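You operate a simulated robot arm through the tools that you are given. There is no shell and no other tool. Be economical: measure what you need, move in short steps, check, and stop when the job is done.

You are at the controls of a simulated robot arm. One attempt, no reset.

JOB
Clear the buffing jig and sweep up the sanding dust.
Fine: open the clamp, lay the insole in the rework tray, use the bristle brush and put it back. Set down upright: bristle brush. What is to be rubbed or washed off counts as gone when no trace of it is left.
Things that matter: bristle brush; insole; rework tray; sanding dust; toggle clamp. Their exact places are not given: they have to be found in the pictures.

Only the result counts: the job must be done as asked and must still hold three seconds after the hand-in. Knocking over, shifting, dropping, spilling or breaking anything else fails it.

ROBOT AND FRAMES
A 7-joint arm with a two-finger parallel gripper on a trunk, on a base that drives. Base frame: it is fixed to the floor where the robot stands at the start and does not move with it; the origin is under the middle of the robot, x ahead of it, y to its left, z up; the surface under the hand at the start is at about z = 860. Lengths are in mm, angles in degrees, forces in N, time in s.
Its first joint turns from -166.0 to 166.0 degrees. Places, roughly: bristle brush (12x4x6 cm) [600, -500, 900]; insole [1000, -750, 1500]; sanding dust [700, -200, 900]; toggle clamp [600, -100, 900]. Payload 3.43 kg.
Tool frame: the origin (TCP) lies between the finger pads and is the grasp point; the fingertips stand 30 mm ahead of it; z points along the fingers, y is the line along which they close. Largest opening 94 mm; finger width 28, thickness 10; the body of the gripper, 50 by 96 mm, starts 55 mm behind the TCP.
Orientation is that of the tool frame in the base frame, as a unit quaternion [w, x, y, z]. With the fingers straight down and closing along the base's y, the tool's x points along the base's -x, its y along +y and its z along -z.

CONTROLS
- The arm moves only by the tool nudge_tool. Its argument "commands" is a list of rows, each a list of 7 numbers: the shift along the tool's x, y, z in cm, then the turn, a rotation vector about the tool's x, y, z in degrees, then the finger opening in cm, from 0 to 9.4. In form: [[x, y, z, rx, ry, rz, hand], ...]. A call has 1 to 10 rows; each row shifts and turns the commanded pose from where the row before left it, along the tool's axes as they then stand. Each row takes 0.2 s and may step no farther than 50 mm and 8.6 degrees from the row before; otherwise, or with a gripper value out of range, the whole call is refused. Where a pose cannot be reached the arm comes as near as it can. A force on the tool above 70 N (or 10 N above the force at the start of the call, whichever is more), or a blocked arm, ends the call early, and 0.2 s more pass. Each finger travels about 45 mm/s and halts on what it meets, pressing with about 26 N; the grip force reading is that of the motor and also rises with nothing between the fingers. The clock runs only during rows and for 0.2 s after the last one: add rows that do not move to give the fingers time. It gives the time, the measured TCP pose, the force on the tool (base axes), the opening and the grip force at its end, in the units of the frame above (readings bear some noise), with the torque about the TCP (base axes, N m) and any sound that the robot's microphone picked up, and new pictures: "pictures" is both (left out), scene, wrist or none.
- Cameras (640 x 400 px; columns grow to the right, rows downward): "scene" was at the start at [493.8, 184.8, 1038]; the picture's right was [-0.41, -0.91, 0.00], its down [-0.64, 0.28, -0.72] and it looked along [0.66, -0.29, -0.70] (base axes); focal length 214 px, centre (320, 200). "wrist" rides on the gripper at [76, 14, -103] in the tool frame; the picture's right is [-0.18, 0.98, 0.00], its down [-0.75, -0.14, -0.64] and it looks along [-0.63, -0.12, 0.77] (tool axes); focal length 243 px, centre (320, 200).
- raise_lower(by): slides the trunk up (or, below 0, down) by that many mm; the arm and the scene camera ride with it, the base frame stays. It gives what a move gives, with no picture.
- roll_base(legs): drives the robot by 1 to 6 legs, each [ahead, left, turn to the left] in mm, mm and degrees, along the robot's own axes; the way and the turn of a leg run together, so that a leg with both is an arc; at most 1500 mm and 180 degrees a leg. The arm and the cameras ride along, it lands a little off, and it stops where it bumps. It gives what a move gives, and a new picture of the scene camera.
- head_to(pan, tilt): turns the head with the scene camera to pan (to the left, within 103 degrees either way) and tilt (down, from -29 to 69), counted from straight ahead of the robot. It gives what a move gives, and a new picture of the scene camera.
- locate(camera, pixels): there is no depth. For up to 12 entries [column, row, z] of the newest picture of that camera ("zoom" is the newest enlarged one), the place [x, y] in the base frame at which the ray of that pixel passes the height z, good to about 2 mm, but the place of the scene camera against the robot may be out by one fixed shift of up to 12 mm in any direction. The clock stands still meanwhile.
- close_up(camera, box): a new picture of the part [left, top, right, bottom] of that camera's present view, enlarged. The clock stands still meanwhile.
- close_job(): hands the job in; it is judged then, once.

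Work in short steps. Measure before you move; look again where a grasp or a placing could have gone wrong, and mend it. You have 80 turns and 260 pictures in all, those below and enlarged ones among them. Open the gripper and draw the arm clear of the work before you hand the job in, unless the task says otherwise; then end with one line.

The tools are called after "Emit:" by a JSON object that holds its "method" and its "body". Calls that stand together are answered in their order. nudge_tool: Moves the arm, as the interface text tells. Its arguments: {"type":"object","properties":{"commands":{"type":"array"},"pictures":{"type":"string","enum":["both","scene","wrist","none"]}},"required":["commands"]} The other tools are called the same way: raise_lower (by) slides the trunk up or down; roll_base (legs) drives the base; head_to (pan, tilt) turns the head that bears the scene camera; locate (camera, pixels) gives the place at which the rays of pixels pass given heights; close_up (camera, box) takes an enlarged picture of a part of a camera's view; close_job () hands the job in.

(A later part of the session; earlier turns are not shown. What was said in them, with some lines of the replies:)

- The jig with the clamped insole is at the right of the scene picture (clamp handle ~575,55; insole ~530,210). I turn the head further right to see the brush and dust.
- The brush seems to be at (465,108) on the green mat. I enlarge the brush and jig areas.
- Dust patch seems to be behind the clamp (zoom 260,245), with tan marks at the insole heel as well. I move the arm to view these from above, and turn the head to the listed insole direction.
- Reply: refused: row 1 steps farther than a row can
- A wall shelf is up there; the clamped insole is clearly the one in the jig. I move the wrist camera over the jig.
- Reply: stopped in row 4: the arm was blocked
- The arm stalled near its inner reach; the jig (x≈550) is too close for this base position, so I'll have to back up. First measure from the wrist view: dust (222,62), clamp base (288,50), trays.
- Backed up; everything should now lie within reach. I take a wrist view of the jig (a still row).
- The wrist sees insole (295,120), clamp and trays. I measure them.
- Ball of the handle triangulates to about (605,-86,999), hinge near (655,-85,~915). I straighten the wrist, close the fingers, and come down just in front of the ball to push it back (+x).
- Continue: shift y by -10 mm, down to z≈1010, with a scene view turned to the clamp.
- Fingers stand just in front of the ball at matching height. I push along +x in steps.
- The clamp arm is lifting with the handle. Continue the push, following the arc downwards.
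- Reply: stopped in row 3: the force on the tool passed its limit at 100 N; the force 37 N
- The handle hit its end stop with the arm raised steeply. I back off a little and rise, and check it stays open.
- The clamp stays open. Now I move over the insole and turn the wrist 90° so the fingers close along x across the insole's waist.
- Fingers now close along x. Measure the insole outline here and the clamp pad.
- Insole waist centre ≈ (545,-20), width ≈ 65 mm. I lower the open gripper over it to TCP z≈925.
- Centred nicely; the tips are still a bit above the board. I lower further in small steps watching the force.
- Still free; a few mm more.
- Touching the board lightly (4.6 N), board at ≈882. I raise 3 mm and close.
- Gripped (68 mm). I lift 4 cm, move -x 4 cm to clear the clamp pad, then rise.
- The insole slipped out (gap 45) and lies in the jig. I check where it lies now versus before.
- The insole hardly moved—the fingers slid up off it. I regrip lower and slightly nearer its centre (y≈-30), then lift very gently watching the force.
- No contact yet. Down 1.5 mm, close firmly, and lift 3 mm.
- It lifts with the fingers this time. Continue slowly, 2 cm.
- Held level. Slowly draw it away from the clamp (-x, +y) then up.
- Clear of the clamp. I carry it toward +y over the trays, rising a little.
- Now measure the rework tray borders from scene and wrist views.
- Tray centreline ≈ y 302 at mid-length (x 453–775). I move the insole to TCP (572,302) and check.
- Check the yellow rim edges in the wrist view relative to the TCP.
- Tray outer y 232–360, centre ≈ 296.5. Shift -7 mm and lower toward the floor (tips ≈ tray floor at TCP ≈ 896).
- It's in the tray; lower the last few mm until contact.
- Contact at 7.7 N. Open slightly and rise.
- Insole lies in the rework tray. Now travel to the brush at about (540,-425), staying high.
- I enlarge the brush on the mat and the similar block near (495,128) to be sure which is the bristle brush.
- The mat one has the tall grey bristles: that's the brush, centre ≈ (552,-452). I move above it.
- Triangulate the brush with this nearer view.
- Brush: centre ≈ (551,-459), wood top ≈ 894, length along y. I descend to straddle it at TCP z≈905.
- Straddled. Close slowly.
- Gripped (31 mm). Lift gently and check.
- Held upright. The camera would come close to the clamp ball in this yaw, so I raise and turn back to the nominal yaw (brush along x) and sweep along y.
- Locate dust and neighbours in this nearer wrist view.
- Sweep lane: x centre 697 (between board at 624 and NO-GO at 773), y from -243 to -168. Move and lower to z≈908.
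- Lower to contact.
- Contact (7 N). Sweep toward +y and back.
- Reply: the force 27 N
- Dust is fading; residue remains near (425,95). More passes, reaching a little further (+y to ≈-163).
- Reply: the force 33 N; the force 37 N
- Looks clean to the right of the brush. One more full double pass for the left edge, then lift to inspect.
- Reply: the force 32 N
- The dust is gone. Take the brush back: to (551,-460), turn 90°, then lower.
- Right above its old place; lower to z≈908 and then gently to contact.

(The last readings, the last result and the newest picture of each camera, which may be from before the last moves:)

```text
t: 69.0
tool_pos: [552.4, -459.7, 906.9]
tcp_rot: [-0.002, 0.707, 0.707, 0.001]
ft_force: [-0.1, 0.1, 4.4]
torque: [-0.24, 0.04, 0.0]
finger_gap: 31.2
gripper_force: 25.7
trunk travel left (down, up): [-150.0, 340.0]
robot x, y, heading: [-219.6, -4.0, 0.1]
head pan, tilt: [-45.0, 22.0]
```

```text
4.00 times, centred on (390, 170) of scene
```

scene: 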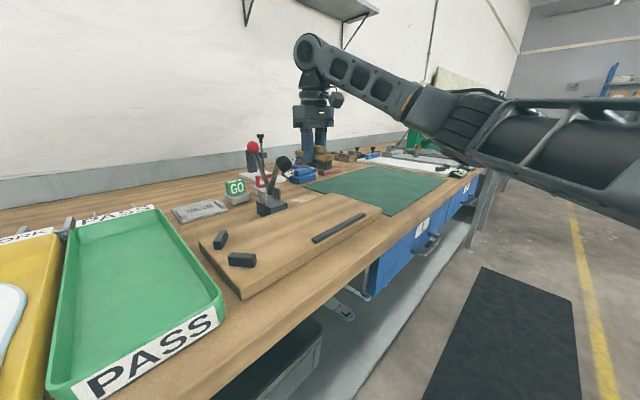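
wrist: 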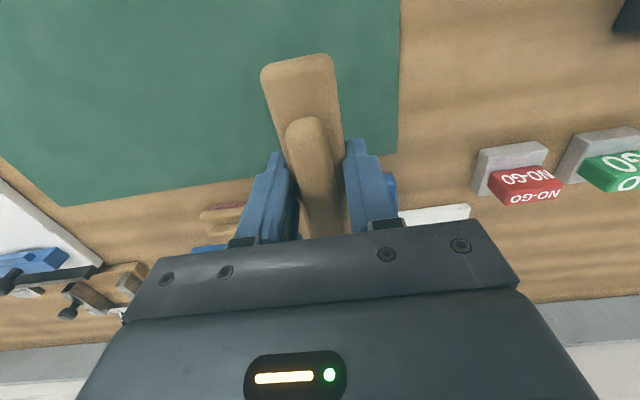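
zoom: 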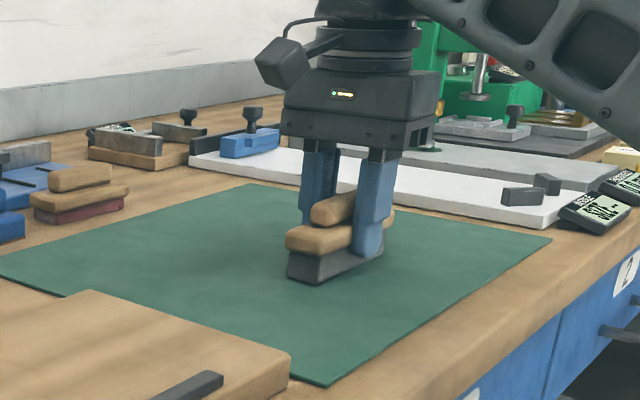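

The brush rests on the mat (4 N). Open and rise clear.

Emit:
{"method": "nudge_tool", "body": {"commands": [[0, 0, 0, 0, 0, 0, 4], [0, 0, 0, 0, 0, 0, 6], [0, 0, 0, 0, 0, 0, 8], [0, 0, 0, 0, 0, 0, 8.5], [0, 0, -3, 0, 0, 0, 8.5], [0, 0, -5, 0, 0, 0, 8.5], [0, 0, -5, 0, 0, 0, 8.5], [0, 0, -5, 0, 0, 0, 8.5]], "pictures": "both"}}

Emit:
{"method": "close_up", "body": {"camera": "scene", "box": [220, 120, 440, 260]}}

Emit:
{"method": "head_to", "body": {"pan": -15, "tilt": 25}}

```text
t: 70.8
tool_pos: [551.5, -459.1, 1085.3]
tcp_rot: [-0.003, 0.707, 0.707, 0.002]
ft_force: [0.1, -0.6, -1.6]
torque: [0.04, 0.02, 0.03]
finger_gap: 85.1
gripper_force: 0.0
trunk travel left (down, up): [-150.0, 340.0]
robot x, y, heading: [-218.9, -1.3, 0.2]
head pan, tilt: [-45.0, 22.0]
```

scene: 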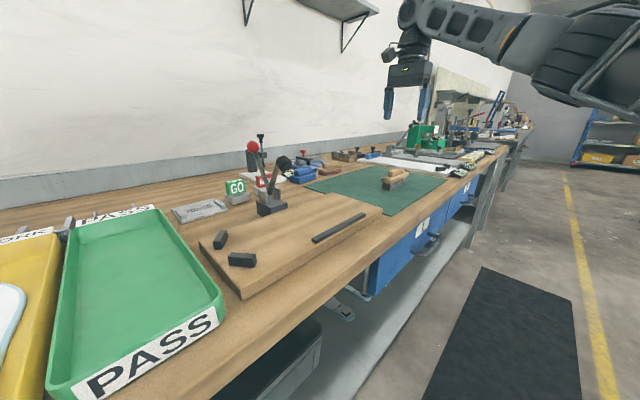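
wrist: 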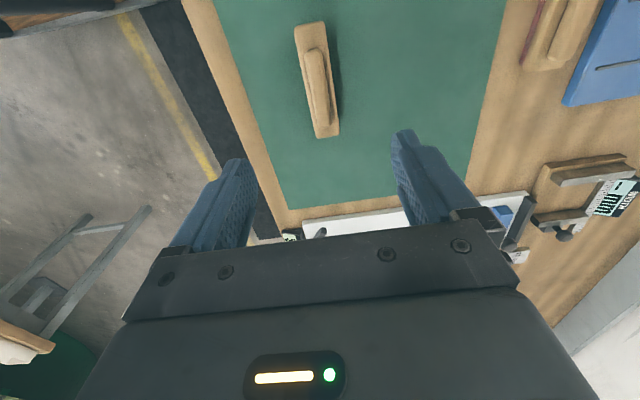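

```text
2.86 times, centred on (330, 190) of scene
```

zoom: 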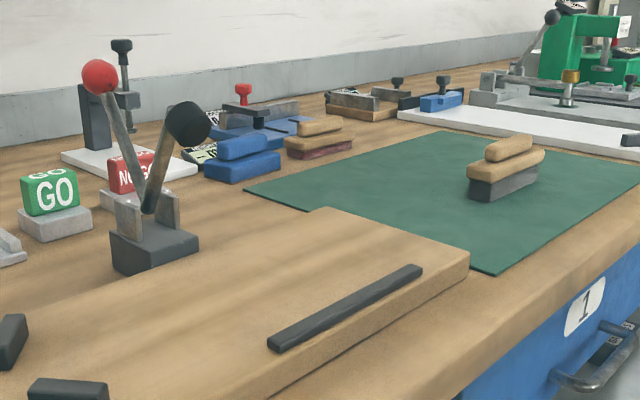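

```text
t: 71.8
tool_pos: [551.2, -460.1, 1085.3]
tcp_rot: [-0.002, 0.707, 0.707, 0.002]
ft_force: [0.7, 0.1, 0.1]
torque: [0.0, 0.02, 0.0]
finger_gap: 85.0
gripper_force: 0.1
trunk travel left (down, up): [-150.0, 340.0]
robot x, y, heading: [-220.9, -0.5, 0.1]
head pan, tilt: [-15.0, 25.0]
```

scene: 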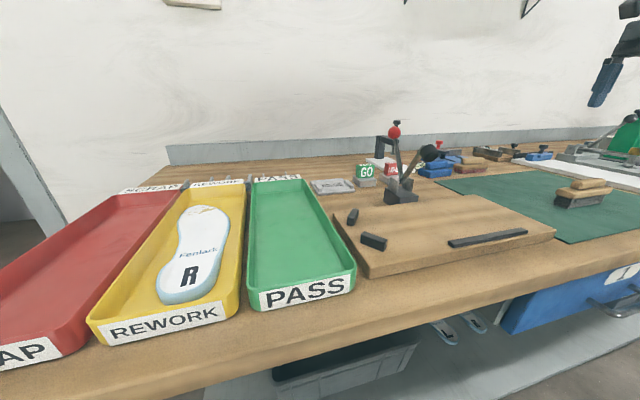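

Everything looks in place. One last enlarged look at the swept spot.

Emit:
{"method": "close_up", "body": {"camera": "scene", "box": [380, 150, 500, 225]}}

```text
5.33 times, centred on (440, 188) of scene
```

zoom: 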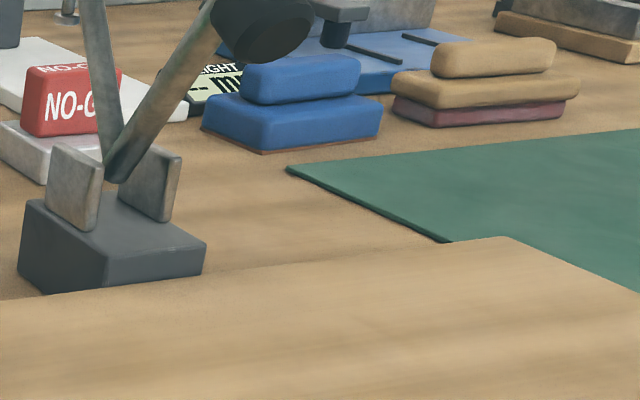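

No dust is left, the clamp is open, the insole is in the rework tray, and the brush is upright in its place. The gripper is open and clear, so I hand in.

Emit:
{"method": "close_job", "body": {}}

```text
The job is handed in.
```

I opened the clamp, laid the insole in the rework tray and swept up the sanding dust until no trace showed in the pictures. The bristle brush is back upright in its old place on the mat, and I've handed the job in.
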